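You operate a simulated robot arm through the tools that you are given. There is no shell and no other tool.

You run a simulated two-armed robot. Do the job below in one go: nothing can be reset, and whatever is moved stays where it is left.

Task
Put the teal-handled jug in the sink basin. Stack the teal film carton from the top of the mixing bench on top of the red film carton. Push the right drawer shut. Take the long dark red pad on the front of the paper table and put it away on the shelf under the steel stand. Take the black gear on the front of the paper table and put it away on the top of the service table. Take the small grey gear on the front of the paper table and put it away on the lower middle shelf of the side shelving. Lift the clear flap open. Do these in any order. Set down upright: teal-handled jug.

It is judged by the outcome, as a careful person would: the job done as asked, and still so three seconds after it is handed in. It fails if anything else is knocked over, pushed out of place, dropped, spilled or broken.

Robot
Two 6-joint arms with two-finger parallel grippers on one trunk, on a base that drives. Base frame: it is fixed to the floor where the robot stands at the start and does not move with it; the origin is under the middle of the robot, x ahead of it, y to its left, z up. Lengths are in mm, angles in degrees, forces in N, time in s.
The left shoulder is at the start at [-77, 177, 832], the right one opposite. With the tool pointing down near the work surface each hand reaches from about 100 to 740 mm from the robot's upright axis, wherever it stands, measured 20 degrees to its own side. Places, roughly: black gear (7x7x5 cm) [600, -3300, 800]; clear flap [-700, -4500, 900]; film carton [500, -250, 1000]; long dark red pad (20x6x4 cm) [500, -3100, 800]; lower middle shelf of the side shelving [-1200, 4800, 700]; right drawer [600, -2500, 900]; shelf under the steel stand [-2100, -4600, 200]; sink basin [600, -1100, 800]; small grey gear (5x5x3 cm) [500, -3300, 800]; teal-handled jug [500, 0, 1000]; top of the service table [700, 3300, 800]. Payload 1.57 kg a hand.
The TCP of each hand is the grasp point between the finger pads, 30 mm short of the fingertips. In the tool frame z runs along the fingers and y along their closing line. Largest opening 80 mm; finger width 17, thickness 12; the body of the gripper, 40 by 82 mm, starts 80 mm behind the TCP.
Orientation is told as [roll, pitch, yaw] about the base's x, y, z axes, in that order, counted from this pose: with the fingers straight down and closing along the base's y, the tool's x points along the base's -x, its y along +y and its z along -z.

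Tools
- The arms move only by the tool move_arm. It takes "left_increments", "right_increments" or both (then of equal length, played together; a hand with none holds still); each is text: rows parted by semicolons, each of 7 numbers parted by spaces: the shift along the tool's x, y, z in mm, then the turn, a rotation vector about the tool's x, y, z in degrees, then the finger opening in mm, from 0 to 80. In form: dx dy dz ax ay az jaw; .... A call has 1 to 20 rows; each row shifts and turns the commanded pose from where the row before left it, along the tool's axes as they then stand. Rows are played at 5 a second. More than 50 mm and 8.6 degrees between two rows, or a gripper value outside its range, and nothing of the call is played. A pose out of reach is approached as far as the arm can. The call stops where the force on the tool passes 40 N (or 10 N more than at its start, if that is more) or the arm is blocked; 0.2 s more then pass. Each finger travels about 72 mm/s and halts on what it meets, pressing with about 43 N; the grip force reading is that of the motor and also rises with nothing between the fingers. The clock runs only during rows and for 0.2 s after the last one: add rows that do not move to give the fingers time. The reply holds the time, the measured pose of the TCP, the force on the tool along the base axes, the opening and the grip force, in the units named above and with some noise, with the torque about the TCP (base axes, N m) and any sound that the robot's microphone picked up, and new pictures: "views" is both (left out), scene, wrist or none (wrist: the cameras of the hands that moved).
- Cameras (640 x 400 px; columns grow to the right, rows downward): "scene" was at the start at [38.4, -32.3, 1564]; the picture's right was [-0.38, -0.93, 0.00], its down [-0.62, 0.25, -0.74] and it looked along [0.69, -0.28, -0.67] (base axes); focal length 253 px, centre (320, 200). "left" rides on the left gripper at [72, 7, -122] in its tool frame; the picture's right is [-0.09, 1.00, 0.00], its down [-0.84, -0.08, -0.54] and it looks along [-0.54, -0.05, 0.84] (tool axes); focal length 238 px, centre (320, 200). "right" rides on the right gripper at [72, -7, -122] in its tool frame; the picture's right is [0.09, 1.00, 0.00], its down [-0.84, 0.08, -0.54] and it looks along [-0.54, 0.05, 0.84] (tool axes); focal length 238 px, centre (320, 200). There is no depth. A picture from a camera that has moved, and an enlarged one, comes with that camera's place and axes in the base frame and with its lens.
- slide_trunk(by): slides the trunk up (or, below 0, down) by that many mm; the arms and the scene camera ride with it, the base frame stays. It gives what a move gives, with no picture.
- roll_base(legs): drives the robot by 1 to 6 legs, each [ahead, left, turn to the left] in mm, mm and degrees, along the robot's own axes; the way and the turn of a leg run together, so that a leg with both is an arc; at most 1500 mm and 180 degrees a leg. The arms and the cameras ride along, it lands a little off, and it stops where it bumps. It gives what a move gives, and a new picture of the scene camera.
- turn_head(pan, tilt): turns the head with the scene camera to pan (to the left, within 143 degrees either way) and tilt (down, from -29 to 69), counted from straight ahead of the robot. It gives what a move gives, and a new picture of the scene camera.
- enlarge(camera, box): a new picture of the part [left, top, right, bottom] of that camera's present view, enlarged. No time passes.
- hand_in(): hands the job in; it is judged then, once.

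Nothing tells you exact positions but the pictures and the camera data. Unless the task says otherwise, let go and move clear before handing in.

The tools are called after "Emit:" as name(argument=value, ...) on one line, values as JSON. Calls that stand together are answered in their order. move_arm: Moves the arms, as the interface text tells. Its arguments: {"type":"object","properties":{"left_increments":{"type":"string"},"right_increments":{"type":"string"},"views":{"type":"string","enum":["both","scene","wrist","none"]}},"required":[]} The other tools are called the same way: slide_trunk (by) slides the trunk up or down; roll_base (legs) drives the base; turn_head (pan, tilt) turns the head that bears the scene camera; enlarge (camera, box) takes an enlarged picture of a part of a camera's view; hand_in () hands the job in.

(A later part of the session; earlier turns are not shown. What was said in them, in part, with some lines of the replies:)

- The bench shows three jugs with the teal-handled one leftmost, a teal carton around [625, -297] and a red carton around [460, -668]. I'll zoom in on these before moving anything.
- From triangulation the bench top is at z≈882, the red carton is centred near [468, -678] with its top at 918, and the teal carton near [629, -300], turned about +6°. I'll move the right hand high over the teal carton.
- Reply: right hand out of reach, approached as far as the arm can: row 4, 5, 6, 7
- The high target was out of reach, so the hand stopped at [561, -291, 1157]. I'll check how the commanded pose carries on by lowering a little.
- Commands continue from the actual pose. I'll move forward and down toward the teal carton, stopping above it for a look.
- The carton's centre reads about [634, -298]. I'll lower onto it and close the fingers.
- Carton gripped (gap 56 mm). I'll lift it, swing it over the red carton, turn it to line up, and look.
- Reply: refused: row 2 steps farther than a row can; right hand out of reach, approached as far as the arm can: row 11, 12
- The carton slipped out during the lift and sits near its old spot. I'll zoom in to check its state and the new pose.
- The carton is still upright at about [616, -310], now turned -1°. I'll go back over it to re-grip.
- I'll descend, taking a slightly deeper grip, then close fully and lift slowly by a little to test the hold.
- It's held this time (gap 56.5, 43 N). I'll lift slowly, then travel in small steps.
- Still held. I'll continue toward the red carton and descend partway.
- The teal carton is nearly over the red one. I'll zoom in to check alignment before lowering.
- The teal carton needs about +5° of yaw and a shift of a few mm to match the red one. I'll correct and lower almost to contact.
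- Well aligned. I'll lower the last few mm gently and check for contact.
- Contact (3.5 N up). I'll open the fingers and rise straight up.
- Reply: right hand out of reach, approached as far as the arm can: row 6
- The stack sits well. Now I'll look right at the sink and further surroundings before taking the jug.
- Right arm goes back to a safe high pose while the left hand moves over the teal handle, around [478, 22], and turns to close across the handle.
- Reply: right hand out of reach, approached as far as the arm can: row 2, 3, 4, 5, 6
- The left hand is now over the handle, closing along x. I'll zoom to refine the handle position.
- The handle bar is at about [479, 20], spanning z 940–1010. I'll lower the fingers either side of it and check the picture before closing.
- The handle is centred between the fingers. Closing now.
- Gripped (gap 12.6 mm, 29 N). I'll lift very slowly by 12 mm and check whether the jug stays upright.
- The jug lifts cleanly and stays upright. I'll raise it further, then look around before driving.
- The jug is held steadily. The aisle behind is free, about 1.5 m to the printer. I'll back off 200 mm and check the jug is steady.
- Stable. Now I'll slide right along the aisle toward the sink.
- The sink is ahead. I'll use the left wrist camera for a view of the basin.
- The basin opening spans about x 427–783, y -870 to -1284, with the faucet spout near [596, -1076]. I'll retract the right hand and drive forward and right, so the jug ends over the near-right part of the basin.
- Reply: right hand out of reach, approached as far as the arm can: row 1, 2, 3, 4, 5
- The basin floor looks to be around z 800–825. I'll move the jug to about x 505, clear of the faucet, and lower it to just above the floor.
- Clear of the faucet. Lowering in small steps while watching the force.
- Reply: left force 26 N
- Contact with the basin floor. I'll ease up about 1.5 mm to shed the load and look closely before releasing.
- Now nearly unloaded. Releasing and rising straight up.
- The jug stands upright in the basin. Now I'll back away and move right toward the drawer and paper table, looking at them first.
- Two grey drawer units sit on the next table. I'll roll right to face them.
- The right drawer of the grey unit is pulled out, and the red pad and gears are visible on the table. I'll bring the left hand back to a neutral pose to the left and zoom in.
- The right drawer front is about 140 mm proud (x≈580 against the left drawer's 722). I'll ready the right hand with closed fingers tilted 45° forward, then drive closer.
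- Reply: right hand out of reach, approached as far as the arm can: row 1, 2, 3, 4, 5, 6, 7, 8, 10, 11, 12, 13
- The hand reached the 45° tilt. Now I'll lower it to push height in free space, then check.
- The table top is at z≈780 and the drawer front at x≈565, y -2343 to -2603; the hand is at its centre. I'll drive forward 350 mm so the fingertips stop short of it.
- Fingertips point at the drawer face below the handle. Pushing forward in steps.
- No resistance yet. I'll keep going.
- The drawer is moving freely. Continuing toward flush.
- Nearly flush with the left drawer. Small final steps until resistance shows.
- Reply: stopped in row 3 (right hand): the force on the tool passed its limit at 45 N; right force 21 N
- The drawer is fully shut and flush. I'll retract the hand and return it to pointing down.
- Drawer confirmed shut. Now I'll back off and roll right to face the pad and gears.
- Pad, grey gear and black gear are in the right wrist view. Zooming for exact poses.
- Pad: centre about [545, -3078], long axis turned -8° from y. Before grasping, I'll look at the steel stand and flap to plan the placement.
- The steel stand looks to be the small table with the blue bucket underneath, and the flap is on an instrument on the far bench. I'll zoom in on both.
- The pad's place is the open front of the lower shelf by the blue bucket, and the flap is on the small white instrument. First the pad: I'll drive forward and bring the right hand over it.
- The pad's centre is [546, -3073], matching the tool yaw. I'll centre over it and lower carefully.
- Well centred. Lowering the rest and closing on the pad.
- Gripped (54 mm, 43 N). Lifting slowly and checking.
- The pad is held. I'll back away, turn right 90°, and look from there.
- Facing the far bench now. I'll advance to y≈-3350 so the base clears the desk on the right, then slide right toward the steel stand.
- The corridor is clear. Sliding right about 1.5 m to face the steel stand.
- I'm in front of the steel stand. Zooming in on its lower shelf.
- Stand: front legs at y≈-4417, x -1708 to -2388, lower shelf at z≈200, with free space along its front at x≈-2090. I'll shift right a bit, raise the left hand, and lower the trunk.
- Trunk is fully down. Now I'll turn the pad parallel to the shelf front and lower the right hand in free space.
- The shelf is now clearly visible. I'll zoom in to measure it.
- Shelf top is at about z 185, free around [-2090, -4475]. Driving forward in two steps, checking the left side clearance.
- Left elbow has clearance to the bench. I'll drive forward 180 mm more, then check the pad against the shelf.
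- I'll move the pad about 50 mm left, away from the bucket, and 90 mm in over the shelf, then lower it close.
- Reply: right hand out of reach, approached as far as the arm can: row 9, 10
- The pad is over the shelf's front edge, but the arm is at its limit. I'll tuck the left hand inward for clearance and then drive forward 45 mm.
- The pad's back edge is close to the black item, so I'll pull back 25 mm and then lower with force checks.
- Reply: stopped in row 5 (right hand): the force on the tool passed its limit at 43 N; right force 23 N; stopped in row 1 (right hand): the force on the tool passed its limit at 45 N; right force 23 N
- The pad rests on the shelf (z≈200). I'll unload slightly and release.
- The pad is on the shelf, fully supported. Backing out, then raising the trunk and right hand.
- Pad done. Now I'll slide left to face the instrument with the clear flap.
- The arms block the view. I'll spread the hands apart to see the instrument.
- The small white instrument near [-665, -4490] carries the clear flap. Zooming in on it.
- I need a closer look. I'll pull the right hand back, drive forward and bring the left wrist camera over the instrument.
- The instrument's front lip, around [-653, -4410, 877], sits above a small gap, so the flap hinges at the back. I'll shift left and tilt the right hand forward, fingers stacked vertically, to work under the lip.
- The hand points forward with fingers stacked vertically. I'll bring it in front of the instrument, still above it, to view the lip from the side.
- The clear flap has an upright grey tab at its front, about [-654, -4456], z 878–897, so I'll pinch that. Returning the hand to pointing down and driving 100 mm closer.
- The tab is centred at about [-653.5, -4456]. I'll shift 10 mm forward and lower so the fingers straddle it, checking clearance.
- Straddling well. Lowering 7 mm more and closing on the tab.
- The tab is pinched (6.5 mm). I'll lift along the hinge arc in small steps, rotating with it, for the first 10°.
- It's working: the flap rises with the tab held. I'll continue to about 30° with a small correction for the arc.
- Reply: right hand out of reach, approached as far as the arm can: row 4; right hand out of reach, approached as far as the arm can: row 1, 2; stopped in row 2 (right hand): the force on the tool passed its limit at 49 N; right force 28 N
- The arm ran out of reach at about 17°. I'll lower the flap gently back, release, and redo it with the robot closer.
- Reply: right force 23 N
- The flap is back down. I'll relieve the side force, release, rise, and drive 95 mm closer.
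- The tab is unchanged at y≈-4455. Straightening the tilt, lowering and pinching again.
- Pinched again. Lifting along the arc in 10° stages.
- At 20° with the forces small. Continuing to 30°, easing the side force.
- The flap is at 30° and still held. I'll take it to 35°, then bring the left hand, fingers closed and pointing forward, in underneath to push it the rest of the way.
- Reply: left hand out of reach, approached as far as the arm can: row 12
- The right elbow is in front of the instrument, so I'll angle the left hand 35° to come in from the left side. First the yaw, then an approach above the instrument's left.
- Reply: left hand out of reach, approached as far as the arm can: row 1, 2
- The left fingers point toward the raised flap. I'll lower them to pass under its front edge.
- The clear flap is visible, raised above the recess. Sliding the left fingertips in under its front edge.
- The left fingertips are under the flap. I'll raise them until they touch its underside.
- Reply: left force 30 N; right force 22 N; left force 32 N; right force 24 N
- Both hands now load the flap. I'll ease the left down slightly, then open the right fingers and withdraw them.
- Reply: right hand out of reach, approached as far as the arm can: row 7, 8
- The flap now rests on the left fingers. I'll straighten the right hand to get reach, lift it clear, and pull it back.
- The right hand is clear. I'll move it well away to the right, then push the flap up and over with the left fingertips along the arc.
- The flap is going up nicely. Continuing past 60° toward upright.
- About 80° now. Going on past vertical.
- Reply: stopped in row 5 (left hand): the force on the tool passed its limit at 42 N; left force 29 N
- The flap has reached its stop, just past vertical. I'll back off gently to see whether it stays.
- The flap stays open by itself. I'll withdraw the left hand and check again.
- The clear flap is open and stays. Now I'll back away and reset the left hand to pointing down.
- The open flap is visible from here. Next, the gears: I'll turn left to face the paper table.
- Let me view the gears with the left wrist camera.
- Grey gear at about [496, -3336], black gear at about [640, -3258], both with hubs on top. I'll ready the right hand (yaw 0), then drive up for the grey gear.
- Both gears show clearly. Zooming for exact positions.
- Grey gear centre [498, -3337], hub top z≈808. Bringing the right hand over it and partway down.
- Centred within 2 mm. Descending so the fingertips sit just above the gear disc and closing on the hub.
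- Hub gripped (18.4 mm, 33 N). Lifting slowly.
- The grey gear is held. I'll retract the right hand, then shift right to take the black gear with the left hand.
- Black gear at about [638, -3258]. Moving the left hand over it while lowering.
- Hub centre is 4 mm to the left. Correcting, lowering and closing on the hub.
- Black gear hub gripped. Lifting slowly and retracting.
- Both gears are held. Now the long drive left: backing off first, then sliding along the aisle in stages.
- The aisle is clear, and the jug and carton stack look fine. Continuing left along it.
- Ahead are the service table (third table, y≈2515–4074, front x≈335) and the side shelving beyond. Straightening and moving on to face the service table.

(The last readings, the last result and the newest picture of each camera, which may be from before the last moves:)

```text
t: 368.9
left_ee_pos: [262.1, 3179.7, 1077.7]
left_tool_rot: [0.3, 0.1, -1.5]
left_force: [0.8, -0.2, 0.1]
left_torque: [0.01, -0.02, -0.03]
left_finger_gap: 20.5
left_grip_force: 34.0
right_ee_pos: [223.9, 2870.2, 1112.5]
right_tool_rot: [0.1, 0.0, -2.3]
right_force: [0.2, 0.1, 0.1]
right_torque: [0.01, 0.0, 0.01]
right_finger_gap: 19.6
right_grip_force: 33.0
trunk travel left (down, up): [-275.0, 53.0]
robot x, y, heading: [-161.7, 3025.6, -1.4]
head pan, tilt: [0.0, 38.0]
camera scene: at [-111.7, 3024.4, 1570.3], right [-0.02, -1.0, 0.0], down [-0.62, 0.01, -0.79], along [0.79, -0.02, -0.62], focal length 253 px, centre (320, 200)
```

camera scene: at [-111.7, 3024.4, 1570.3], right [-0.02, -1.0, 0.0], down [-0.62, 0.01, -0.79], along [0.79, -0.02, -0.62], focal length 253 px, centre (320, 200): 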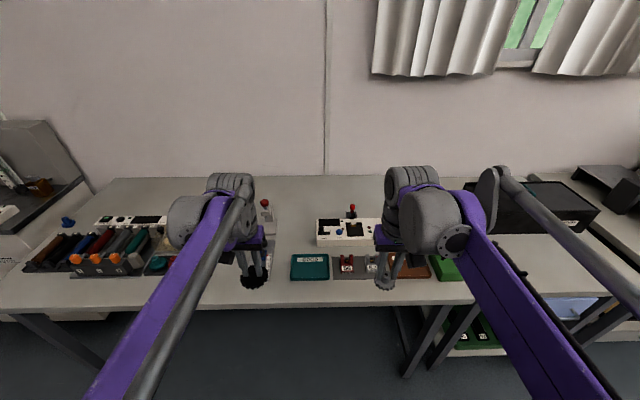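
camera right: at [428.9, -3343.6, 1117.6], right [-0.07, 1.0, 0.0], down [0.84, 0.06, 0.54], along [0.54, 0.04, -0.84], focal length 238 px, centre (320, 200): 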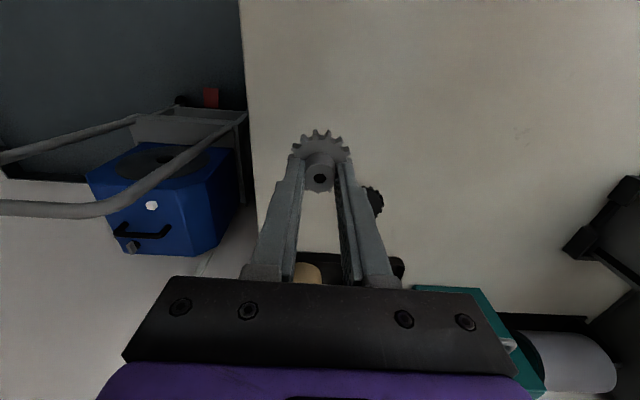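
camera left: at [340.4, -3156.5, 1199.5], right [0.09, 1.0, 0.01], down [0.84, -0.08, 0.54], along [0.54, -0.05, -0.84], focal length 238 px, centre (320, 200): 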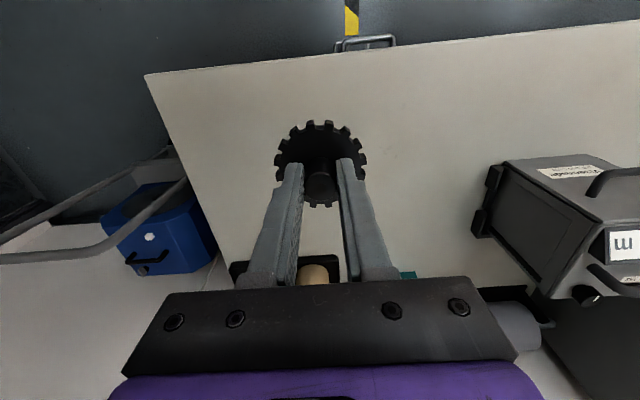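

I'm facing the service table. Let me see the free spots with the left wrist camera and a zoom.

Emit:
enlarge(camera="left", box=[0, 0, 640, 400])

Emit:
enlarge(camera="scene", box=[0, 160, 480, 320])

Emit:
enlarge(camera="right", box=[0, 0, 640, 400])

```text
1.00 times, centred on (320, 200) of left (not enlarged: the box is as wide or as high as the picture)
camera zoom: at [190.2, 3187.7, 1199.4], right [0.12, 0.99, 0.01], down [0.84, -0.1, 0.54], along [0.54, -0.06, -0.84], focal length 238 px, centre (320, 200)
```

zoom: 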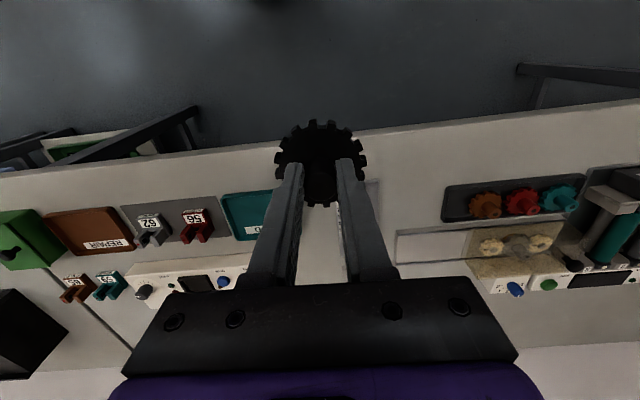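

```text
1.33 times, centred on (240, 240) of scene
camera zoom: at [-111.7, 3024.4, 1570.3], right [-0.02, -1.0, 0.0], down [-0.62, 0.01, -0.79], along [0.79, -0.02, -0.62], focal length 338 px, centre (427, 147)
```

zoom: 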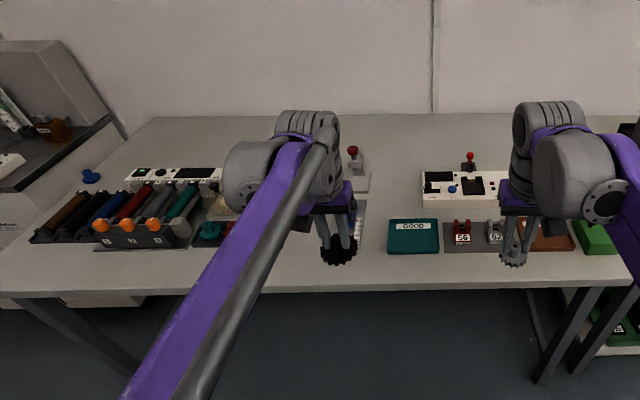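

```text
1.00 times, centred on (320, 200) of right (not enlarged: the box is as wide or as high as the picture)
camera zoom: at [152.1, 2866.2, 1233.1], right [-0.05, 1.0, 0.0], down [0.84, 0.04, 0.54], along [0.54, 0.03, -0.84], focal length 238 px, centre (320, 200)
```

zoom: 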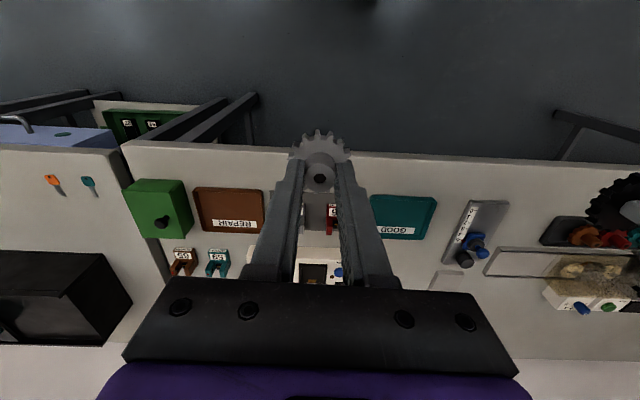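

There's a free patch at about x 330–540, y 3275–3395 between the grey rail and the black tray. I'll take the black gear to [430, 3330] and lower partway.

Emit:
move_arm(left_increments="-8 7 0 0 0 0 0; -14 13 0 0 0 0 0; -14 13 0 0 0 0 0; -14 13 0 0 0 0 0; -14 13 0 0 0 0 0; -14 13 0 0 0 0 0; -14 13 0 0 0 0 0; -14 13 0 0 0 0 0; -14 14 0 0 0 0 0; -14 14 0 0 0 0 0; -14 14 0 0 0 0 0; -10 10 5 0 0 0 0; -6 5 15 0 0 0 0; 0 0 20 0 0 0 0; 0 0 25 0 0 0 0; 0 0 25 0 0 0 0; 0 0 20 0 0 0 0; 0 0 15 0 0 0 0; 0 0 0 0 0 0 0")

Emit:
enlarge(camera="scene", box=[100, 180, 360, 320])

```text
t: 372.9
left_ee_pos: [429.4, 3329.9, 954.3]
left_tool_rot: [0.4, 0.0, -1.4]
left_force: [-0.1, 0.6, -1.0]
left_torque: [0.0, 0.0, 0.01]
left_finger_gap: 20.4
left_grip_force: 33.9
right_ee_pos: [222.6, 2870.2, 1111.8]
right_tool_rot: [0.1, 0.0, -2.1]
right_force: [0.1, 0.6, -0.4]
right_torque: [0.0, -0.03, 0.02]
right_finger_gap: 19.7
right_grip_force: 33.7
trunk travel left (down, up): [-275.0, 53.0]
robot x, y, heading: [-158.8, 3024.5, -1.3]
head pan, tilt: [0.0, 38.0]
camera scene: at [-111.8, 3024.3, 1570.3], right [-0.02, -1.0, 0.0], down [-0.62, 0.01, -0.79], along [0.79, -0.02, -0.62], focal length 253 px, centre (320, 200)
camera left: at [358.1, 3338.6, 1075.1], right [0.12, 0.99, 0.01], down [0.84, -0.1, 0.54], along [0.54, -0.06, -0.84], focal length 238 px, centre (320, 200)
```

scene: 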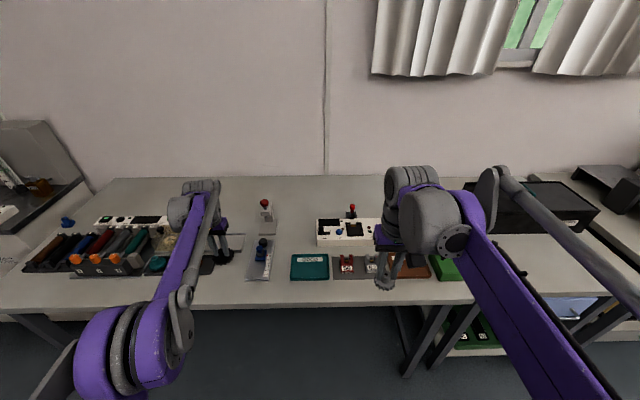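
left: 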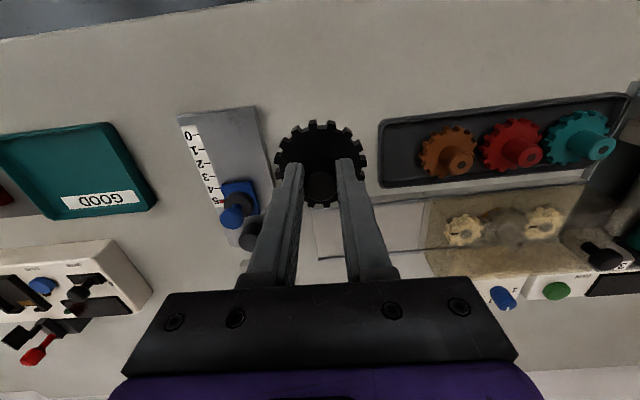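

```text
2.46 times, centred on (230, 250) of scene
camera zoom: at [-111.8, 3024.3, 1570.3], right [-0.02, -1.0, 0.0], down [-0.62, 0.01, -0.79], along [0.79, -0.02, -0.62], focal length 623 px, centre (542, 77)
```

zoom: 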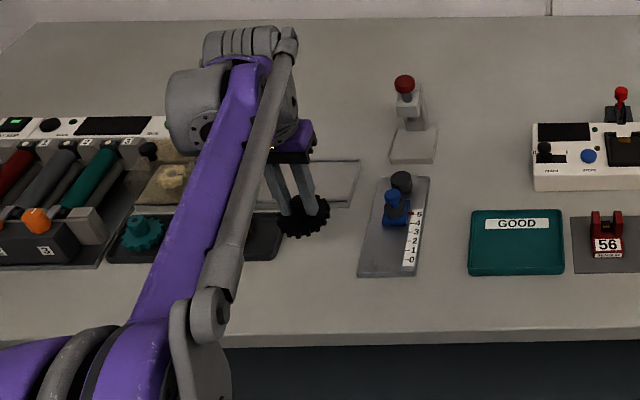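

The gear's landing spot is clear on all sides. Lowering with force checks near the table.

Emit:
move_arm(left_increments="0 0 20 0 0 0 0; 0 0 20 0 0 0 0; 0 0 20 0 0 0 0; 0 0 12 0 0 0 0; 0 0 8 0 0 0 0; 0 0 0 0 0 0 0", views="none")

Emit:
move_arm(left_increments="0 0 3 0 0 0 0; 0 0 3 0 0 0 0; 0 0 3 0 0 0 0; 0 0 0 0 0 0 0", views="none")

```text
t: 374.3
left_ee_pos: [427.6, 3330.0, 874.3]
left_tool_rot: [0.3, 0.2, -1.4]
left_force: [0.4, 0.1, 4.8]
left_torque: [-0.01, -0.1, -0.03]
left_finger_gap: 20.2
left_grip_force: 34.4
right_ee_pos: [222.3, 2869.9, 1111.9]
right_tool_rot: [0.2, -0.1, -2.2]
right_force: [-0.1, 0.2, -0.8]
right_torque: [0.01, 0.03, 0.03]
right_finger_gap: 19.8
right_grip_force: 33.4
trunk travel left (down, up): [-275.0, 53.0]
robot x, y, heading: [-162.2, 3026.8, -1.1]
head pan, tilt: [0.0, 38.0]
```

```text
t: 375.1
left_ee_pos: [427.5, 3329.3, 867.8]
left_tool_rot: [0.4, 0.0, -1.4]
left_force: [-1.8, -0.2, 24.9]
left_torque: [-0.07, -0.07, -0.02]
left_finger_gap: 20.6
left_grip_force: 34.2
right_ee_pos: [222.1, 2870.8, 1112.2]
right_tool_rot: [0.1, -0.1, -2.2]
right_force: [-0.7, 0.1, -0.4]
right_torque: [0.02, -0.01, -0.01]
right_finger_gap: 19.5
right_grip_force: 33.1
trunk travel left (down, up): [-275.0, 53.0]
robot x, y, heading: [-159.1, 3024.4, -1.1]
head pan, tilt: [0.0, 38.0]
stopped in row 4 (left hand): the force on the tool passed its limit at 43 N (the readings are from after the stop); the commanded pose is now the measured one
```

The gear is on the table. Releasing and rising.

Emit:
move_arm(left_increments="0 0 -1.5 0 0 0 0; 0 0 0 0 0 0 24; 0 0 0 0 0 0 34; 0 0 0 0 0 0 44; 0 0 0 0 0 0 44; 0 0 -15 0 0 0 44; 0 0 -25 0 0 0 44; 0 0 -30 0 0 0 44; 0 0 -30 0 0 0 44; 0 0 -30 0 0 0 44; 0 0 0 0 0 0 44")

```text
t: 377.5
left_ee_pos: [429.0, 3329.7, 998.8]
left_tool_rot: [0.3, 0.1, -1.4]
left_force: [0.0, -0.7, -0.4]
left_torque: [0.01, 0.0, 0.0]
left_finger_gap: 44.1
left_grip_force: 0.1
right_ee_pos: [223.8, 2871.0, 1112.1]
right_tool_rot: [0.1, 0.0, -2.2]
right_force: [-0.1, -0.1, 0.4]
right_torque: [0.02, 0.05, 0.02]
right_finger_gap: 19.9
right_grip_force: 33.7
trunk travel left (down, up): [-275.0, 53.0]
robot x, y, heading: [-160.9, 3027.5, -1.0]
head pan, tilt: [0.0, 38.0]
camera scene: at [-111.5, 3024.4, 1570.3], right [-0.02, -1.0, 0.0], down [-0.62, 0.01, -0.79], along [0.79, -0.02, -0.62], focal length 253 px, centre (320, 200)
camera left: at [357.1, 3338.6, 1119.4], right [0.12, 0.99, 0.01], down [0.84, -0.1, 0.54], along [0.54, -0.06, -0.84], focal length 238 px, centre (320, 200)
```

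scene: 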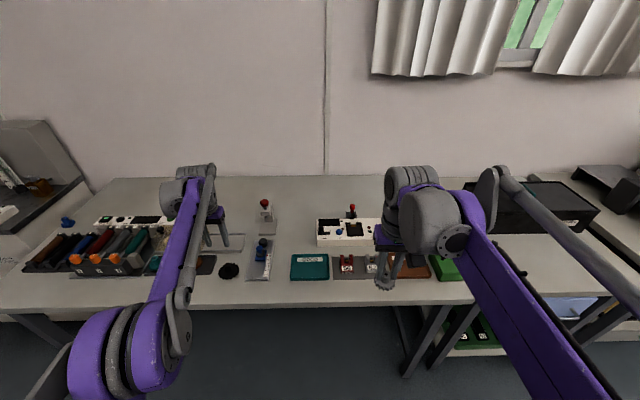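
left: 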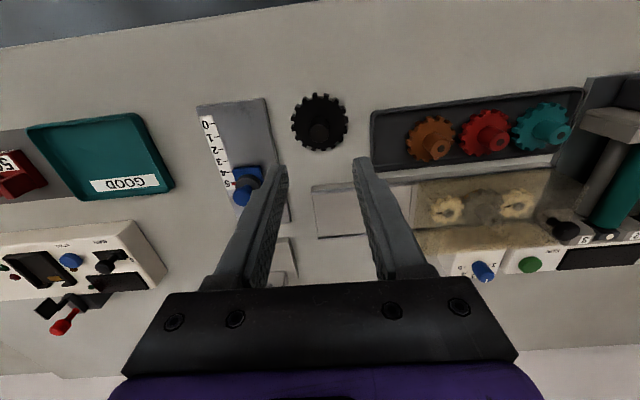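

The black gear stands on the service table. Retracting the left hand, then driving on to the side shelving with the grey gear.

Emit:
move_arm(left_increments="10 0 -20 0 0 0 44; 30 -20 -20 0 0 0 44; 30 -28 -15 0 0 0 44; 30 -28 -15 0 0 0 44; 30 -28 -10 0 0 0 44; 30 -28 0 0 0 0 44; 25 -22 0 0 0 0 44; 0 0 0 0 0 0 44", views="none")

Emit:
roll_base(legs=[[-100, 0, 1.0], [0, 620, 0]])

Emit:
turn_head(pan=110, tilt=30)

```text
t: 379.3
left_ee_pos: [240.2, 3179.4, 1075.4]
left_tool_rot: [0.3, 0.1, -1.4]
left_force: [0.9, 0.1, 0.3]
left_torque: [-0.02, -0.01, 0.01]
left_finger_gap: 43.9
left_grip_force: 0.2
right_ee_pos: [223.0, 2871.1, 1111.5]
right_tool_rot: [0.0, 0.0, -2.2]
right_force: [0.2, -0.5, 0.2]
right_torque: [-0.04, -0.02, -0.01]
right_finger_gap: 19.5
right_grip_force: 33.6
trunk travel left (down, up): [-275.0, 53.0]
robot x, y, heading: [-162.2, 3027.0, -1.0]
head pan, tilt: [0.0, 38.0]
```

```text
t: 385.9
left_ee_pos: [136.8, 3806.0, 1075.0]
left_tool_rot: [0.3, 0.0, 0.0]
left_force: [-0.1, 0.6, 0.1]
left_torque: [0.0, 0.0, -0.03]
left_finger_gap: 43.9
left_grip_force: 0.0
right_ee_pos: [126.9, 3497.3, 1111.5]
right_tool_rot: [0.2, 0.0, -0.9]
right_force: [0.6, -0.6, -0.4]
right_torque: [0.03, 0.01, -0.03]
right_finger_gap: 19.5
right_grip_force: 33.9
trunk travel left (down, up): [-275.0, 53.0]
robot x, y, heading: [-258.5, 3645.0, -0.1]
head pan, tilt: [0.0, 38.0]
camera scene: at [-211.4, 3643.2, 1570.3], right [0.0, -1.0, 0.0], down [-0.62, 0.0, -0.79], along [0.79, 0.0, -0.62], focal length 253 px, centre (320, 200)
```

scene: 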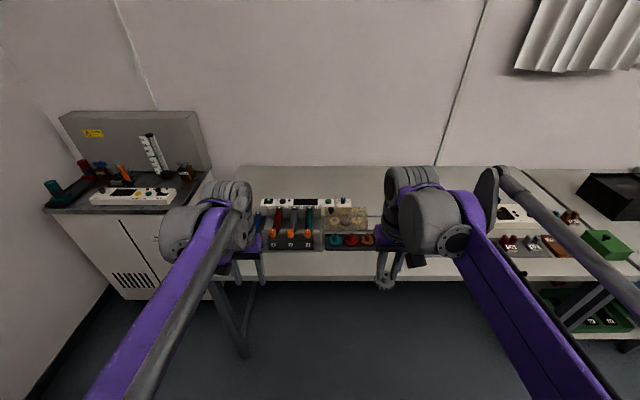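

```text
t: 387.8
left_ee_pos: [136.6, 3806.7, 1075.2]
left_tool_rot: [0.2, 0.1, -0.1]
left_force: [-0.7, 0.2, 1.1]
left_torque: [0.0, 0.02, 0.04]
left_finger_gap: 44.1
left_grip_force: 0.0
right_ee_pos: [127.4, 3497.8, 1112.4]
right_tool_rot: [0.0, 0.0, -0.9]
right_force: [-0.1, 0.1, -0.8]
right_torque: [-0.01, 0.03, -0.02]
right_finger_gap: 19.8
right_grip_force: 33.5
trunk travel left (down, up): [-275.0, 53.0]
robot x, y, heading: [-255.9, 3642.7, 0.1]
head pan, tilt: [110.0, 30.0]
camera scene: at [-328.8, 3727.9, 1582.7], right [0.94, 0.34, 0.0], down [0.17, -0.47, -0.87], along [-0.3, 0.81, -0.5], focal length 253 px, centre (320, 200)
```

scene: 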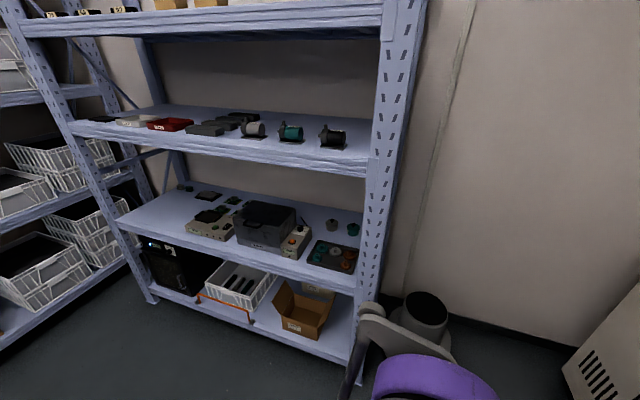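

The lower middle shelf (z≈735) has free room at its left, around [-1540, 4560]. I'll turn to face the shelving, move a bit toward it and slide left.

Emit:
roll_base(legs=[[0, 0, 90]])

Emit:
roll_base(legs=[[150, 0, 0], [0, 640, 0]])

Emit:
turn_head(pan=30, tilt=35)

```text
t: 392.1
left_ee_pos: [-431.1, 4036.4, 1077.3]
left_tool_rot: [0.2, 0.1, 91.1]
left_force: [-0.6, -0.4, 0.2]
left_torque: [0.0, 0.01, 0.04]
left_finger_gap: 44.0
left_grip_force: 0.1
right_ee_pos: [-121.4, 4032.9, 1111.7]
right_tool_rot: [0.1, 0.0, 90.4]
right_force: [-0.5, 0.3, 1.7]
right_torque: [0.01, 0.0, 0.03]
right_finger_gap: 19.8
right_grip_force: 33.7
trunk travel left (down, up): [-275.0, 53.0]
robot x, y, heading: [-261.6, 3647.0, 91.1]
head pan, tilt: [110.0, 30.0]
camera scene: at [-339.8, 3569.0, 1582.7], right [-0.36, 0.93, 0.0], down [0.47, 0.18, -0.87], along [-0.81, -0.32, -0.5], focal length 253 px, centre (320, 200)
```

scene: 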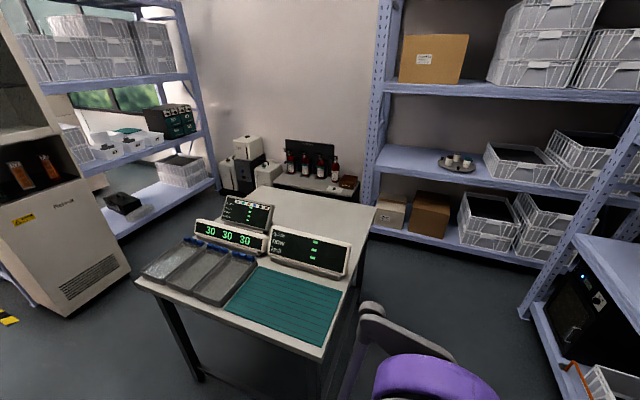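

```text
t: 399.2
left_ee_pos: [-1076.3, 4168.3, 1075.1]
left_tool_rot: [0.3, 0.0, 91.2]
left_force: [0.0, 0.3, 0.2]
left_torque: [0.02, -0.02, -0.01]
left_finger_gap: 43.8
left_grip_force: 0.0
right_ee_pos: [-767.4, 4165.4, 1111.8]
right_tool_rot: [0.1, 0.0, 90.5]
right_force: [-0.1, -0.4, 0.1]
right_torque: [-0.02, 0.0, 0.0]
right_finger_gap: 19.7
right_grip_force: 33.8
trunk travel left (down, up): [-275.0, 53.0]
robot x, y, heading: [-904.5, 3777.7, 91.2]
head pan, tilt: [110.0, 30.0]
camera scene: at [-985.3, 3701.6, 1582.7], right [-0.37, 0.93, 0.0], down [0.47, 0.18, -0.87], along [-0.81, -0.32, -0.5], focal length 253 px, centre (320, 200)
```

scene: 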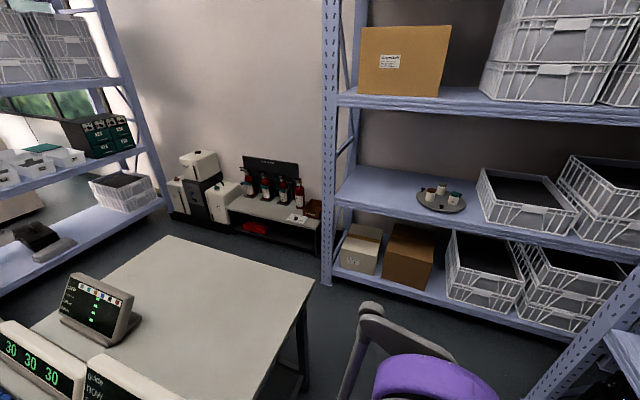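

```text
t: 400.7
left_ee_pos: [-1075.6, 4169.7, 1075.0]
left_tool_rot: [0.3, 0.1, 91.3]
left_force: [-0.7, -0.7, -0.4]
left_torque: [0.01, -0.01, -0.02]
left_finger_gap: 43.9
left_grip_force: 0.1
right_ee_pos: [-767.0, 4165.5, 1111.8]
right_tool_rot: [0.1, 0.0, 90.5]
right_force: [-0.3, 0.4, 0.0]
right_torque: [0.01, 0.0, -0.03]
right_finger_gap: 19.8
right_grip_force: 33.2
trunk travel left (down, up): [-275.0, 53.0]
robot x, y, heading: [-906.8, 3777.2, 91.2]
head pan, tilt: [30.0, 35.0]
camera scene: at [-947.1, 3809.8, 1574.9], right [0.85, 0.52, 0.0], down [0.3, -0.49, -0.82], along [-0.43, 0.7, -0.57], focal length 253 px, centre (320, 200)
```

scene: 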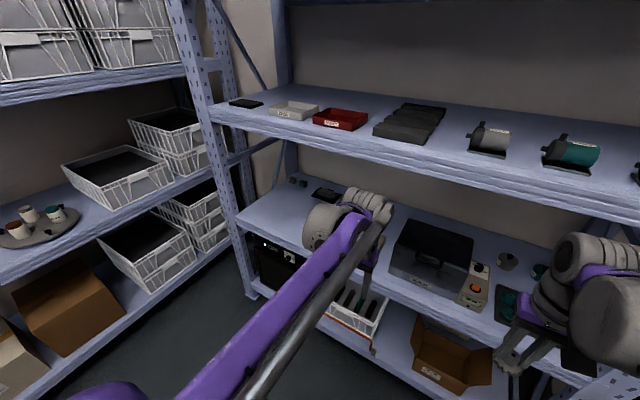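

Plenty of room before the left rack. Sliding further left so the right hand faces the free end of the shelf.

Emit:
roll_base(legs=[[0, 380, -1.2], [0, 340, 0]])

Emit:
turn_head(pan=0, tilt=40)

Emit:
enlarge(camera="right", box=[0, 0, 640, 400])

```text
t: 407.7
left_ee_pos: [-1789.8, 4159.7, 1074.9]
left_tool_rot: [0.3, 0.2, 90.5]
left_force: [-0.6, 0.1, 0.3]
left_torque: [0.02, 0.0, -0.02]
left_finger_gap: 43.9
left_grip_force: 0.1
right_ee_pos: [-1481.3, 4152.4, 1111.8]
right_tool_rot: [0.0, 0.0, 89.5]
right_force: [-0.9, -0.7, -0.6]
right_torque: [0.0, -0.01, 0.03]
right_finger_gap: 20.0
right_grip_force: 33.9
trunk travel left (down, up): [-275.0, 53.0]
robot x, y, heading: [-1622.1, 3764.5, 90.9]
head pan, tilt: [30.0, 35.0]
camera scene: at [-1666.8, 3798.9, 1574.9], right [0.86, 0.51, 0.0], down [0.29, -0.49, -0.82], along [-0.42, 0.71, -0.57], focal length 253 px, centre (320, 200)
```

scene: 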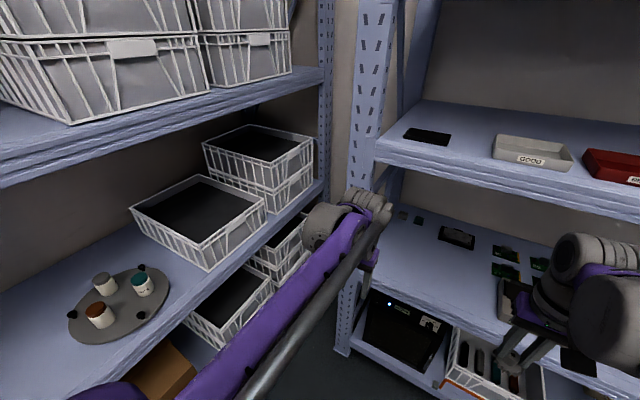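

```text
t: 408.7
left_ee_pos: [-1790.4, 4160.2, 1075.6]
left_tool_rot: [0.3, 0.1, 90.5]
left_force: [-0.4, 0.0, 0.3]
left_torque: [-0.02, -0.04, -0.01]
left_finger_gap: 43.8
left_grip_force: 0.1
right_ee_pos: [-1481.4, 4152.7, 1111.1]
right_tool_rot: [0.1, 0.0, 89.7]
right_force: [0.2, 0.3, -0.1]
right_torque: [-0.02, -0.01, 0.02]
right_finger_gap: 19.5
right_grip_force: 33.5
trunk travel left (down, up): [-275.0, 53.0]
robot x, y, heading: [-1624.1, 3764.5, 90.3]
head pan, tilt: [0.0, 40.0]
camera scene: at [-1622.8, 3808.1, 1567.4], right [1.0, 0.01, 0.0], down [0.01, -0.64, -0.77], along [-0.01, 0.77, -0.64], focal length 253 px, centre (320, 200)
```

scene: 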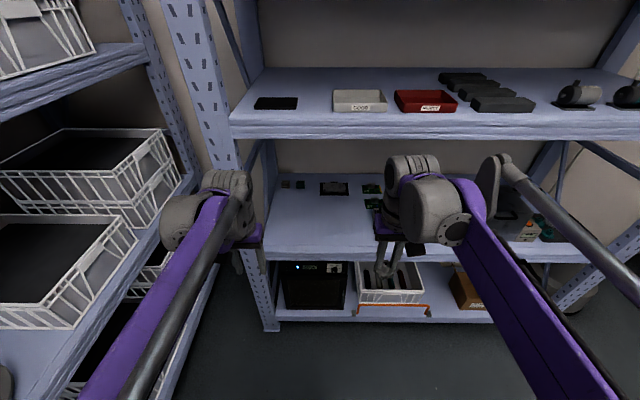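

```text
1.00 times, centred on (320, 200) of right (not enlarged: the box is as wide or as high as the picture)
camera zoom: at [-1474.0, 4079.3, 1233.1], right [-1.0, -0.09, 0.0], down [-0.07, 0.84, 0.54], along [-0.05, 0.54, -0.84], focal length 238 px, centre (320, 200)
```

zoom: 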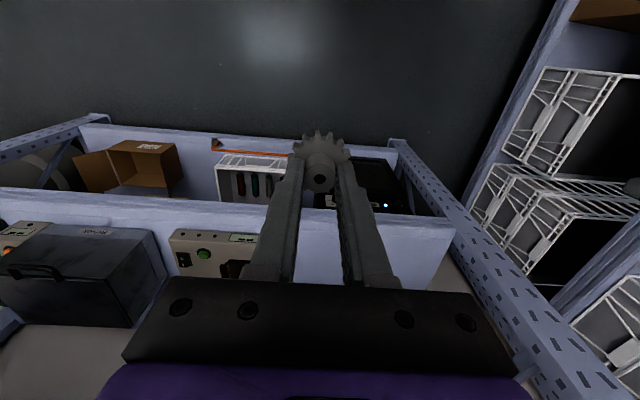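

Free area on the shelf around [-1530, 4555] and the next shelf is at z≈1240, so a straight-down hand fits. Lowering the right hand in front of the shelf.

Emit:
move_arm(right_increments="0 0 8 0 0 0 0; 0 5 15 0 0 0 0; 0 6 20 0 0 0 0; 0 6 20 0 0 0 0; 0 6 20 0 0 0 0; 0 6 20 0 0 0 0; 0 6 20 0 0 0 0; 0 6 20 0 0 0 0; 0 6 20 0 0 0 0; 0 2 20 0 0 0 0; 0 0 20 0 0 0 0; 0 0 20 0 0 0 0; 0 0 20 0 0 0 0; 0 0 15 0 0 0 0; 0 0 8 0 0 0 0; 0 0 0 0 0 0 0")

Emit:
roll_base(legs=[[180, 0, 0]])

Emit:
enlarge(camera="right", box=[0, 0, 640, 400])

```text
t: 412.1
left_ee_pos: [-1790.8, 4160.0, 1075.1]
left_tool_rot: [0.3, 0.1, 90.4]
left_force: [0.4, -0.9, -0.1]
left_torque: [-0.01, -0.03, 0.01]
left_finger_gap: 43.8
left_grip_force: 0.1
right_ee_pos: [-1529.8, 4151.8, 844.8]
right_tool_rot: [0.1, 0.1, 89.6]
right_force: [0.1, 0.1, 0.1]
right_torque: [0.01, 0.01, 0.0]
right_finger_gap: 19.6
right_grip_force: 33.6
trunk travel left (down, up): [-275.0, 53.0]
robot x, y, heading: [-1622.6, 3765.4, 90.9]
head pan, tilt: [0.0, 40.0]
camera scene: at [-1622.8, 3808.1, 1567.4], right [1.0, 0.01, 0.0], down [0.01, -0.64, -0.77], along [-0.01, 0.77, -0.64], focal length 253 px, centre (320, 200)
camera right: at [-1522.9, 4079.0, 966.7], right [-1.0, -0.09, 0.0], down [-0.07, 0.84, 0.54], along [-0.05, 0.54, -0.84], focal length 238 px, centre (320, 200)
```

scene: 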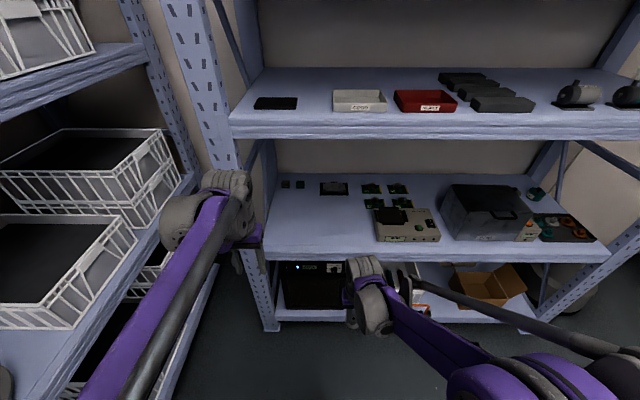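
right: 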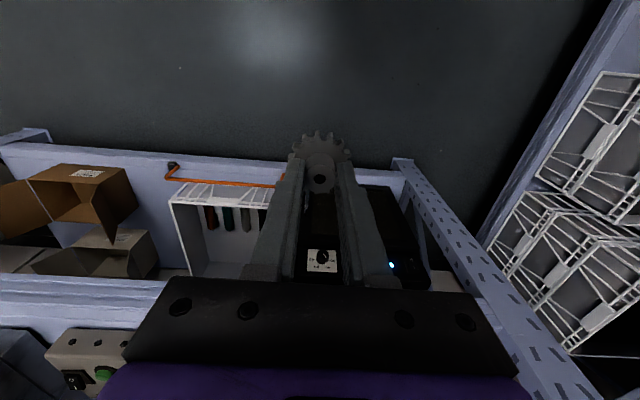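

```text
t: 413.6
left_ee_pos: [-1793.9, 4336.7, 1075.6]
left_tool_rot: [0.4, 0.1, 90.7]
left_force: [-0.2, 0.2, 0.6]
left_torque: [0.01, 0.0, 0.01]
left_finger_gap: 44.0
left_grip_force: 0.1
right_ee_pos: [-1533.5, 4330.6, 845.7]
right_tool_rot: [0.1, 0.1, 89.8]
right_force: [-0.3, -0.1, -0.7]
right_torque: [-0.02, 0.03, -0.02]
right_finger_gap: 19.7
right_grip_force: 33.2
trunk travel left (down, up): [-275.0, 53.0]
robot x, y, heading: [-1625.7, 3943.9, 90.7]
head pan, tilt: [0.0, 40.0]
camera scene: at [-1625.0, 3986.3, 1567.3], right [1.0, 0.01, 0.0], down [0.01, -0.64, -0.77], along [-0.01, 0.77, -0.64], focal length 253 px, centre (320, 200)
```

scene: 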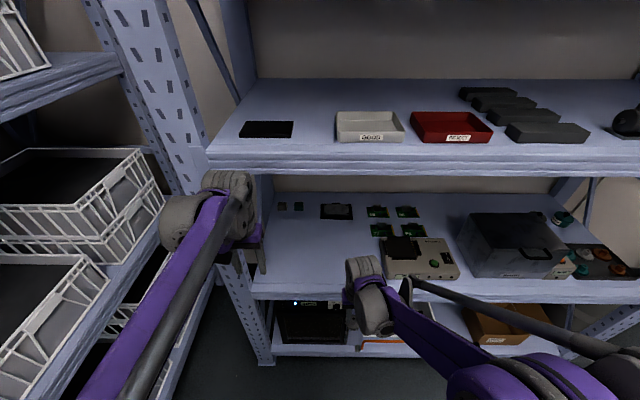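

```text
1.00 times, centred on (320, 200) of right (not enlarged: the box is as wide or as high as the picture)
camera zoom: at [-1525.9, 4257.3, 966.7], right [-1.0, -0.09, 0.0], down [-0.07, 0.84, 0.54], along [-0.05, 0.54, -0.84], focal length 238 px, centre (320, 200)
```

zoom: 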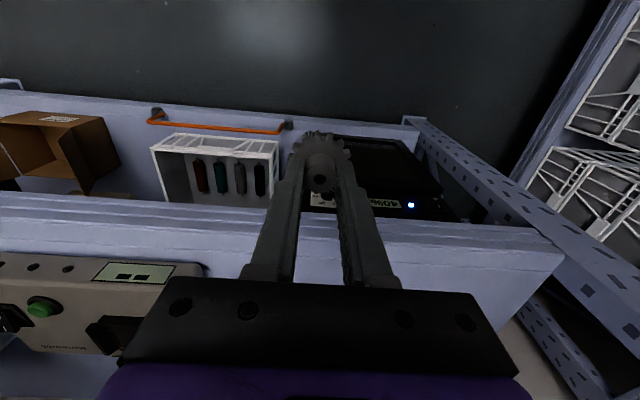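

Clear path under the upper shelf. Extending the right hand in over the lower middle shelf.

Emit:
move_arm(right_increments="-8 0 0 0 0 0 0; -16 0 0 0 0 0 0; -20 0 0 0 0 0 0; -20 0 0 0 0 0 0; -20 0 0 0 0 0 0; -20 0 0 0 0 0 0; -20 0 0 0 0 0 0; -20 0 0 0 0 0 0; -20 0 0 0 0 0 0; -20 0 0 0 0 0 0; -20 0 0 0 0 0 0; -12 0 0 0 0 0 0; -8 0 0 0 0 0 0; 0 0 0 0 0 0 0")

```text
t: 416.6
left_ee_pos: [-1793.5, 4337.6, 1075.7]
left_tool_rot: [0.3, 0.1, 90.6]
left_force: [0.3, -0.2, -0.2]
left_torque: [-0.01, 0.03, 0.02]
left_finger_gap: 43.9
left_grip_force: 0.1
right_ee_pos: [-1532.4, 4553.1, 845.0]
right_tool_rot: [0.0, 0.0, 89.8]
right_force: [-1.0, -0.2, -1.0]
right_torque: [0.0, 0.02, 0.01]
right_finger_gap: 19.9
right_grip_force: 33.5
trunk travel left (down, up): [-275.0, 53.0]
robot x, y, heading: [-1627.5, 3943.4, 90.5]
head pan, tilt: [0.0, 40.0]
camera scene: at [-1625.0, 3985.9, 1567.4], right [1.0, 0.01, 0.0], down [0.01, -0.64, -0.77], along [-0.01, 0.77, -0.64], focal length 253 px, centre (320, 200)
camera right: at [-1524.5, 4481.5, 965.8], right [-1.0, -0.09, 0.0], down [-0.07, 0.84, 0.54], along [-0.05, 0.54, -0.84], focal length 238 px, centre (320, 200)
```

scene: 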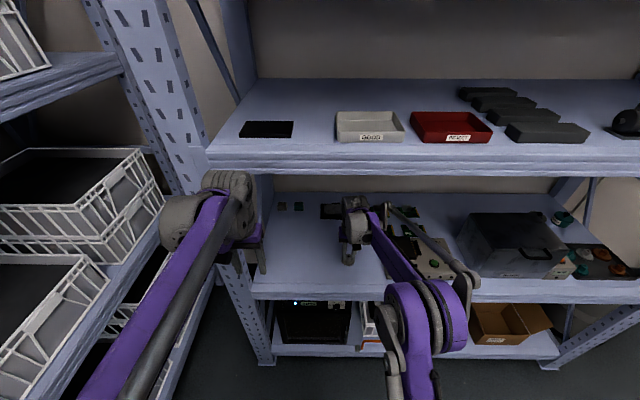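
right: 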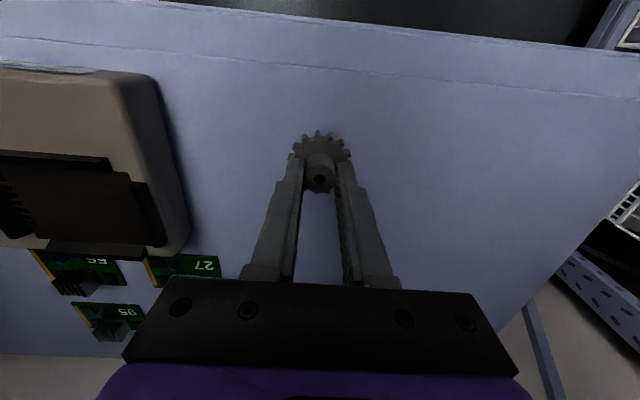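

The gear is over clear shelf space. Lowering with force checks.

Emit:
move_arm(right_increments="0 0 12 0 0 0 0; 0 0 12 0 0 0 0; 0 0 10 0 0 0 0; 0 0 6 0 0 0 0; 0 0 0 0 0 0 0", views="none")

Emit:
move_arm(right_increments="0 0 3 0 0 0 0; 0 0 3 0 0 0 0; 0 0 0 0 0 0 0", views="none")

Emit:
move_arm(right_increments="0 0 2 0 0 0 0; 0 0 2 0 0 0 0; 0 0 0 0 0 0 0", views="wrist")

```text
t: 417.8
left_ee_pos: [-1793.9, 4336.9, 1075.4]
left_tool_rot: [0.2, 0.1, 90.6]
left_force: [-0.5, -0.8, -0.3]
left_torque: [0.03, 0.0, -0.01]
left_finger_gap: 44.1
left_grip_force: 0.1
right_ee_pos: [-1533.6, 4553.8, 805.1]
right_tool_rot: [0.0, 0.1, 89.9]
right_force: [-0.1, 0.2, 0.2]
right_torque: [0.01, -0.03, 0.0]
right_finger_gap: 19.9
right_grip_force: 33.4
trunk travel left (down, up): [-275.0, 53.0]
robot x, y, heading: [-1626.3, 3942.7, 90.6]
head pan, tilt: [0.0, 40.0]
```

```text
t: 418.6
left_ee_pos: [-1793.6, 4337.4, 1075.6]
left_tool_rot: [0.3, 0.1, 90.7]
left_force: [0.8, -0.2, 0.0]
left_torque: [0.0, -0.03, -0.01]
left_finger_gap: 43.9
left_grip_force: 0.1
right_ee_pos: [-1533.0, 4555.1, 800.4]
right_tool_rot: [0.1, 0.1, 89.7]
right_force: [0.1, -0.3, 0.1]
right_torque: [0.0, 0.04, 0.02]
right_finger_gap: 19.4
right_grip_force: 33.4
trunk travel left (down, up): [-275.0, 53.0]
robot x, y, heading: [-1623.4, 3944.5, 90.7]
head pan, tilt: [0.0, 40.0]
```

```text
t: 419.4
left_ee_pos: [-1794.6, 4337.4, 1075.3]
left_tool_rot: [0.4, 0.1, 90.7]
left_force: [-0.1, 0.3, 0.2]
left_torque: [-0.01, -0.01, 0.01]
left_finger_gap: 43.7
left_grip_force: 0.0
right_ee_pos: [-1530.8, 4553.8, 796.7]
right_tool_rot: [0.1, 0.0, 89.8]
right_force: [-0.6, -0.9, -0.8]
right_torque: [0.02, 0.0, -0.03]
right_finger_gap: 19.6
right_grip_force: 33.4
trunk travel left (down, up): [-275.0, 53.0]
robot x, y, heading: [-1629.6, 3942.5, 90.8]
head pan, tilt: [0.0, 40.0]
camera right: at [-1524.8, 4481.3, 917.2], right [-1.0, -0.09, 0.0], down [-0.07, 0.84, 0.54], along [-0.05, 0.54, -0.84], focal length 238 px, centre (320, 200)
```

right: 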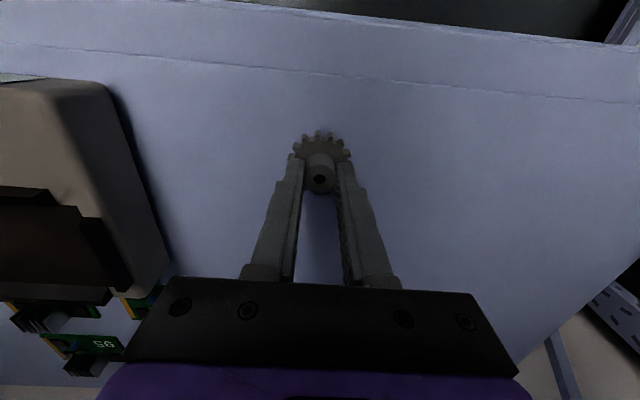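

Emit:
move_arm(right_increments="0 0 3 0 0 0 0; 0 0 2 0 0 0 0; 0 0 0 0 0 0 0", views="none")

Emit:
move_arm(right_increments="0 0 3 0 0 0 0; 0 0 2 0 0 0 0; 0 0 0 0 0 0 0", views="none")

Emit:
move_arm(right_increments="0 0 3 0 0 0 0; 0 0 2 0 0 0 0; 0 0 0 0 0 0 0", views="wrist")

```text
t: 420.2
left_ee_pos: [-1793.9, 4337.4, 1074.8]
left_tool_rot: [0.3, 0.1, 90.6]
left_force: [-0.2, -0.8, 0.6]
left_torque: [-0.01, 0.0, 0.01]
left_finger_gap: 44.0
left_grip_force: 0.1
right_ee_pos: [-1532.2, 4553.8, 790.0]
right_tool_rot: [0.2, -0.1, 89.7]
right_force: [0.5, -0.5, -0.2]
right_torque: [0.03, 0.02, -0.01]
right_finger_gap: 19.9
right_grip_force: 33.4
trunk travel left (down, up): [-275.0, 53.0]
robot x, y, heading: [-1624.4, 3943.1, 90.7]
head pan, tilt: [0.0, 40.0]
```

```text
t: 421.0
left_ee_pos: [-1794.1, 4335.9, 1076.2]
left_tool_rot: [0.3, -0.1, 90.5]
left_force: [-0.9, -0.8, 0.7]
left_torque: [0.01, 0.02, 0.02]
left_finger_gap: 44.1
left_grip_force: 0.0
right_ee_pos: [-1532.7, 4553.6, 788.6]
right_tool_rot: [0.0, -0.1, 89.7]
right_force: [1.0, 4.1, 18.8]
right_torque: [0.12, -0.02, -0.01]
right_finger_gap: 19.5
right_grip_force: 32.8
trunk travel left (down, up): [-275.0, 53.0]
robot x, y, heading: [-1625.5, 3942.9, 90.9]
head pan, tilt: [0.0, 40.0]
```

```text
t: 421.8
left_ee_pos: [-1794.8, 4334.8, 1076.9]
left_tool_rot: [0.3, -0.1, 90.6]
left_force: [0.0, -0.1, -0.7]
left_torque: [-0.01, 0.0, -0.02]
left_finger_gap: 44.1
left_grip_force: 0.0
right_ee_pos: [-1532.7, 4552.6, 782.2]
right_tool_rot: [0.0, -0.1, 89.7]
right_force: [1.3, 1.2, 26.2]
right_torque: [0.06, -0.08, -0.02]
right_finger_gap: 19.7
right_grip_force: 33.9
trunk travel left (down, up): [-275.0, 53.0]
robot x, y, heading: [-1626.3, 3942.7, 90.8]
head pan, tilt: [0.0, 40.0]
camera right: at [-1525.5, 4480.0, 903.3], right [-1.0, -0.09, 0.0], down [-0.07, 0.84, 0.54], along [-0.05, 0.54, -0.84], focal length 238 px, centre (320, 200)
```

right: 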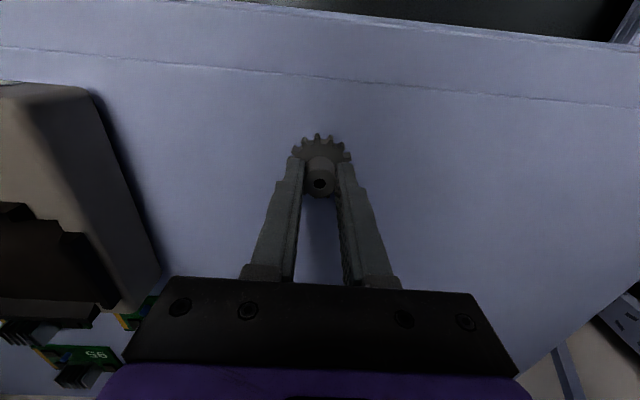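

Contact made. Unloading slightly, releasing and rising.

Emit:
move_arm(right_increments="0 0 -1.5 0 0 0 0; 0 0 0 0 0 0 24; 0 0 0 0 0 0 34; 0 0 0 0 0 0 44; 0 0 0 0 0 0 44; 0 0 -12 0 0 0 44; 0 0 -20 0 0 0 44; 0 0 -25 0 0 0 44; 0 0 -25 0 0 0 44; 0 0 0 0 0 0 44", views="wrist")

```text
t: 424.0
left_ee_pos: [-1794.4, 4337.2, 1076.0]
left_tool_rot: [0.2, 0.0, 90.6]
left_force: [-0.2, 0.9, 0.2]
left_torque: [0.0, 0.02, -0.02]
left_finger_gap: 44.0
left_grip_force: 0.0
right_ee_pos: [-1532.2, 4554.1, 865.3]
right_tool_rot: [0.1, 0.0, 89.8]
right_force: [0.2, 0.6, 0.5]
right_torque: [0.01, 0.02, -0.02]
right_finger_gap: 44.2
right_grip_force: 0.1
trunk travel left (down, up): [-275.0, 53.0]
robot x, y, heading: [-1625.5, 3944.5, 90.9]
head pan, tilt: [0.0, 40.0]
camera right: at [-1524.3, 4481.4, 986.8], right [-1.0, -0.09, 0.0], down [-0.07, 0.84, 0.54], along [-0.05, 0.54, -0.84], focal length 238 px, centre (320, 200)
```

right: 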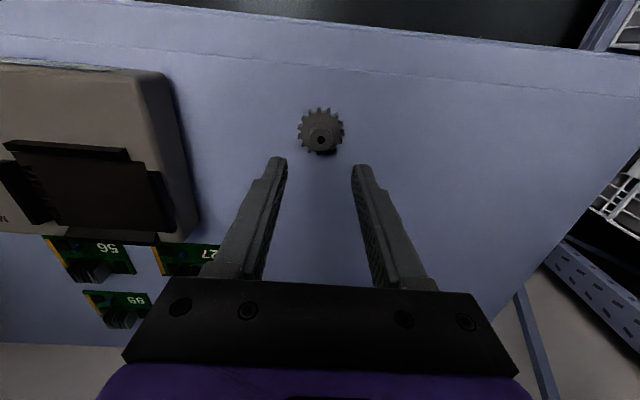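

The grey gear is on the shelf. Withdrawing the hand and backing the robot clear.

Emit:
move_arm(right_increments="20 0 0 0 0 0 44; 35 0 0 0 0 0 44; 40 0 0 0 0 0 44; 40 0 0 0 0 0 44; 40 0 0 0 0 0 44; 40 0 0 0 0 0 44; 0 0 0 0 0 0 44", views="none")

Emit:
roll_base(legs=[[-200, 0, 0]])

Emit:
enlarge(camera="scene", box=[240, 150, 480, 300])

```text
t: 425.6
left_ee_pos: [-1792.8, 4337.6, 1075.2]
left_tool_rot: [0.4, 0.1, 90.6]
left_force: [0.3, 0.2, -1.5]
left_torque: [0.0, 0.0, 0.0]
left_finger_gap: 44.0
left_grip_force: 0.0
right_ee_pos: [-1534.3, 4338.8, 862.9]
right_tool_rot: [0.0, 0.1, 89.7]
right_force: [-0.2, -0.3, -0.7]
right_torque: [-0.05, 0.04, 0.02]
right_finger_gap: 44.1
right_grip_force: 0.1
trunk travel left (down, up): [-275.0, 53.0]
robot x, y, heading: [-1627.1, 3947.3, 91.0]
head pan, tilt: [0.0, 40.0]
```

```text
t: 427.2
left_ee_pos: [-1792.3, 4135.6, 1075.8]
left_tool_rot: [0.3, 0.1, 90.8]
left_force: [-0.2, 0.0, -0.1]
left_torque: [0.02, -0.01, -0.01]
left_finger_gap: 44.1
left_grip_force: 0.1
right_ee_pos: [-1533.4, 4136.6, 863.0]
right_tool_rot: [0.1, 0.0, 89.9]
right_force: [0.4, 0.6, 0.5]
right_torque: [0.01, 0.0, -0.01]
right_finger_gap: 44.1
right_grip_force: 0.0
trunk travel left (down, up): [-275.0, 53.0]
robot x, y, heading: [-1621.6, 3742.3, 91.0]
head pan, tilt: [0.0, 40.0]
camera scene: at [-1622.2, 3784.8, 1567.4], right [1.0, 0.02, 0.0], down [0.01, -0.64, -0.77], along [-0.01, 0.77, -0.64], focal length 253 px, centre (320, 200)
```

scene: 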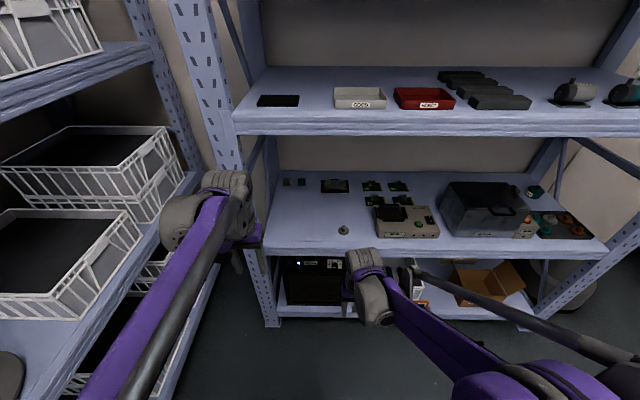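

```text
2.67 times, centred on (360, 225) of scene
camera zoom: at [-1622.2, 3784.8, 1567.4], right [1.0, 0.02, 0.0], down [0.01, -0.64, -0.77], along [-0.01, 0.77, -0.64], focal length 675 px, centre (213, 133)
```

zoom: 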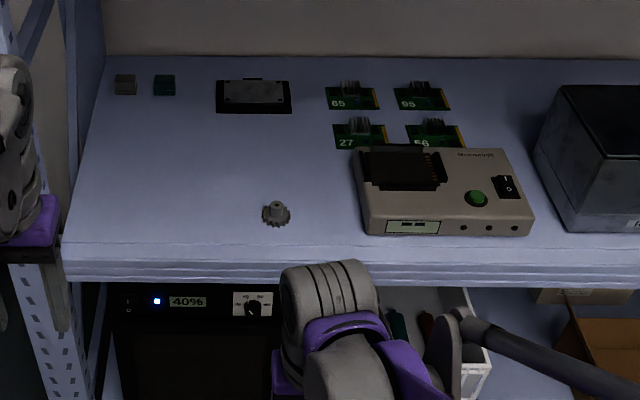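

All seven jobs look done: the grey gear is on the lower middle shelf and both hands are empty and clear. Handing in.

Emit:
hand_in()

```text
The job is handed in.
```

All seven jobs are done and handed in. Some I last saw before moving on to the next place, so I can't confirm those at the moment of handing in.

| Job | Where it ended up | Last seen |
|---|---|---|
| Teal-handled jug | Upright in the sink basin, near its front right | Driving back up the aisle with the gears |
| Teal film carton | Aligned on top of the red carton | On the same drive |
| Right drawer | Pushed fully shut, flush with the left drawer | On the same drive |
| Long dark red pad | On the shelf under the steel stand, near its front edge | When I backed out from the stand |
| Black gear | On the service table, in a clear patch between the gauge plate and the gear tray | When I released it |
| Small grey gear | On the lower middle shelf of the side shelving, in the clear space at its left | Just before handing in |
| Clear flap | Open just past vertical, standing by itself | When I drove away from it |

- **Teal carton:** it slipped out of the fingers on the first lift. It stayed upright on the bench, and I picked it up again more slowly.
- **Clear flap:** my first try at opening it ran out of reach, so I lowered it and redid it from closer, using both hands. The instrument took up to about 49 N while I did this. It did not appear to move.

Both hands are empty and clear. I saw nothing else knocked over or out of place.
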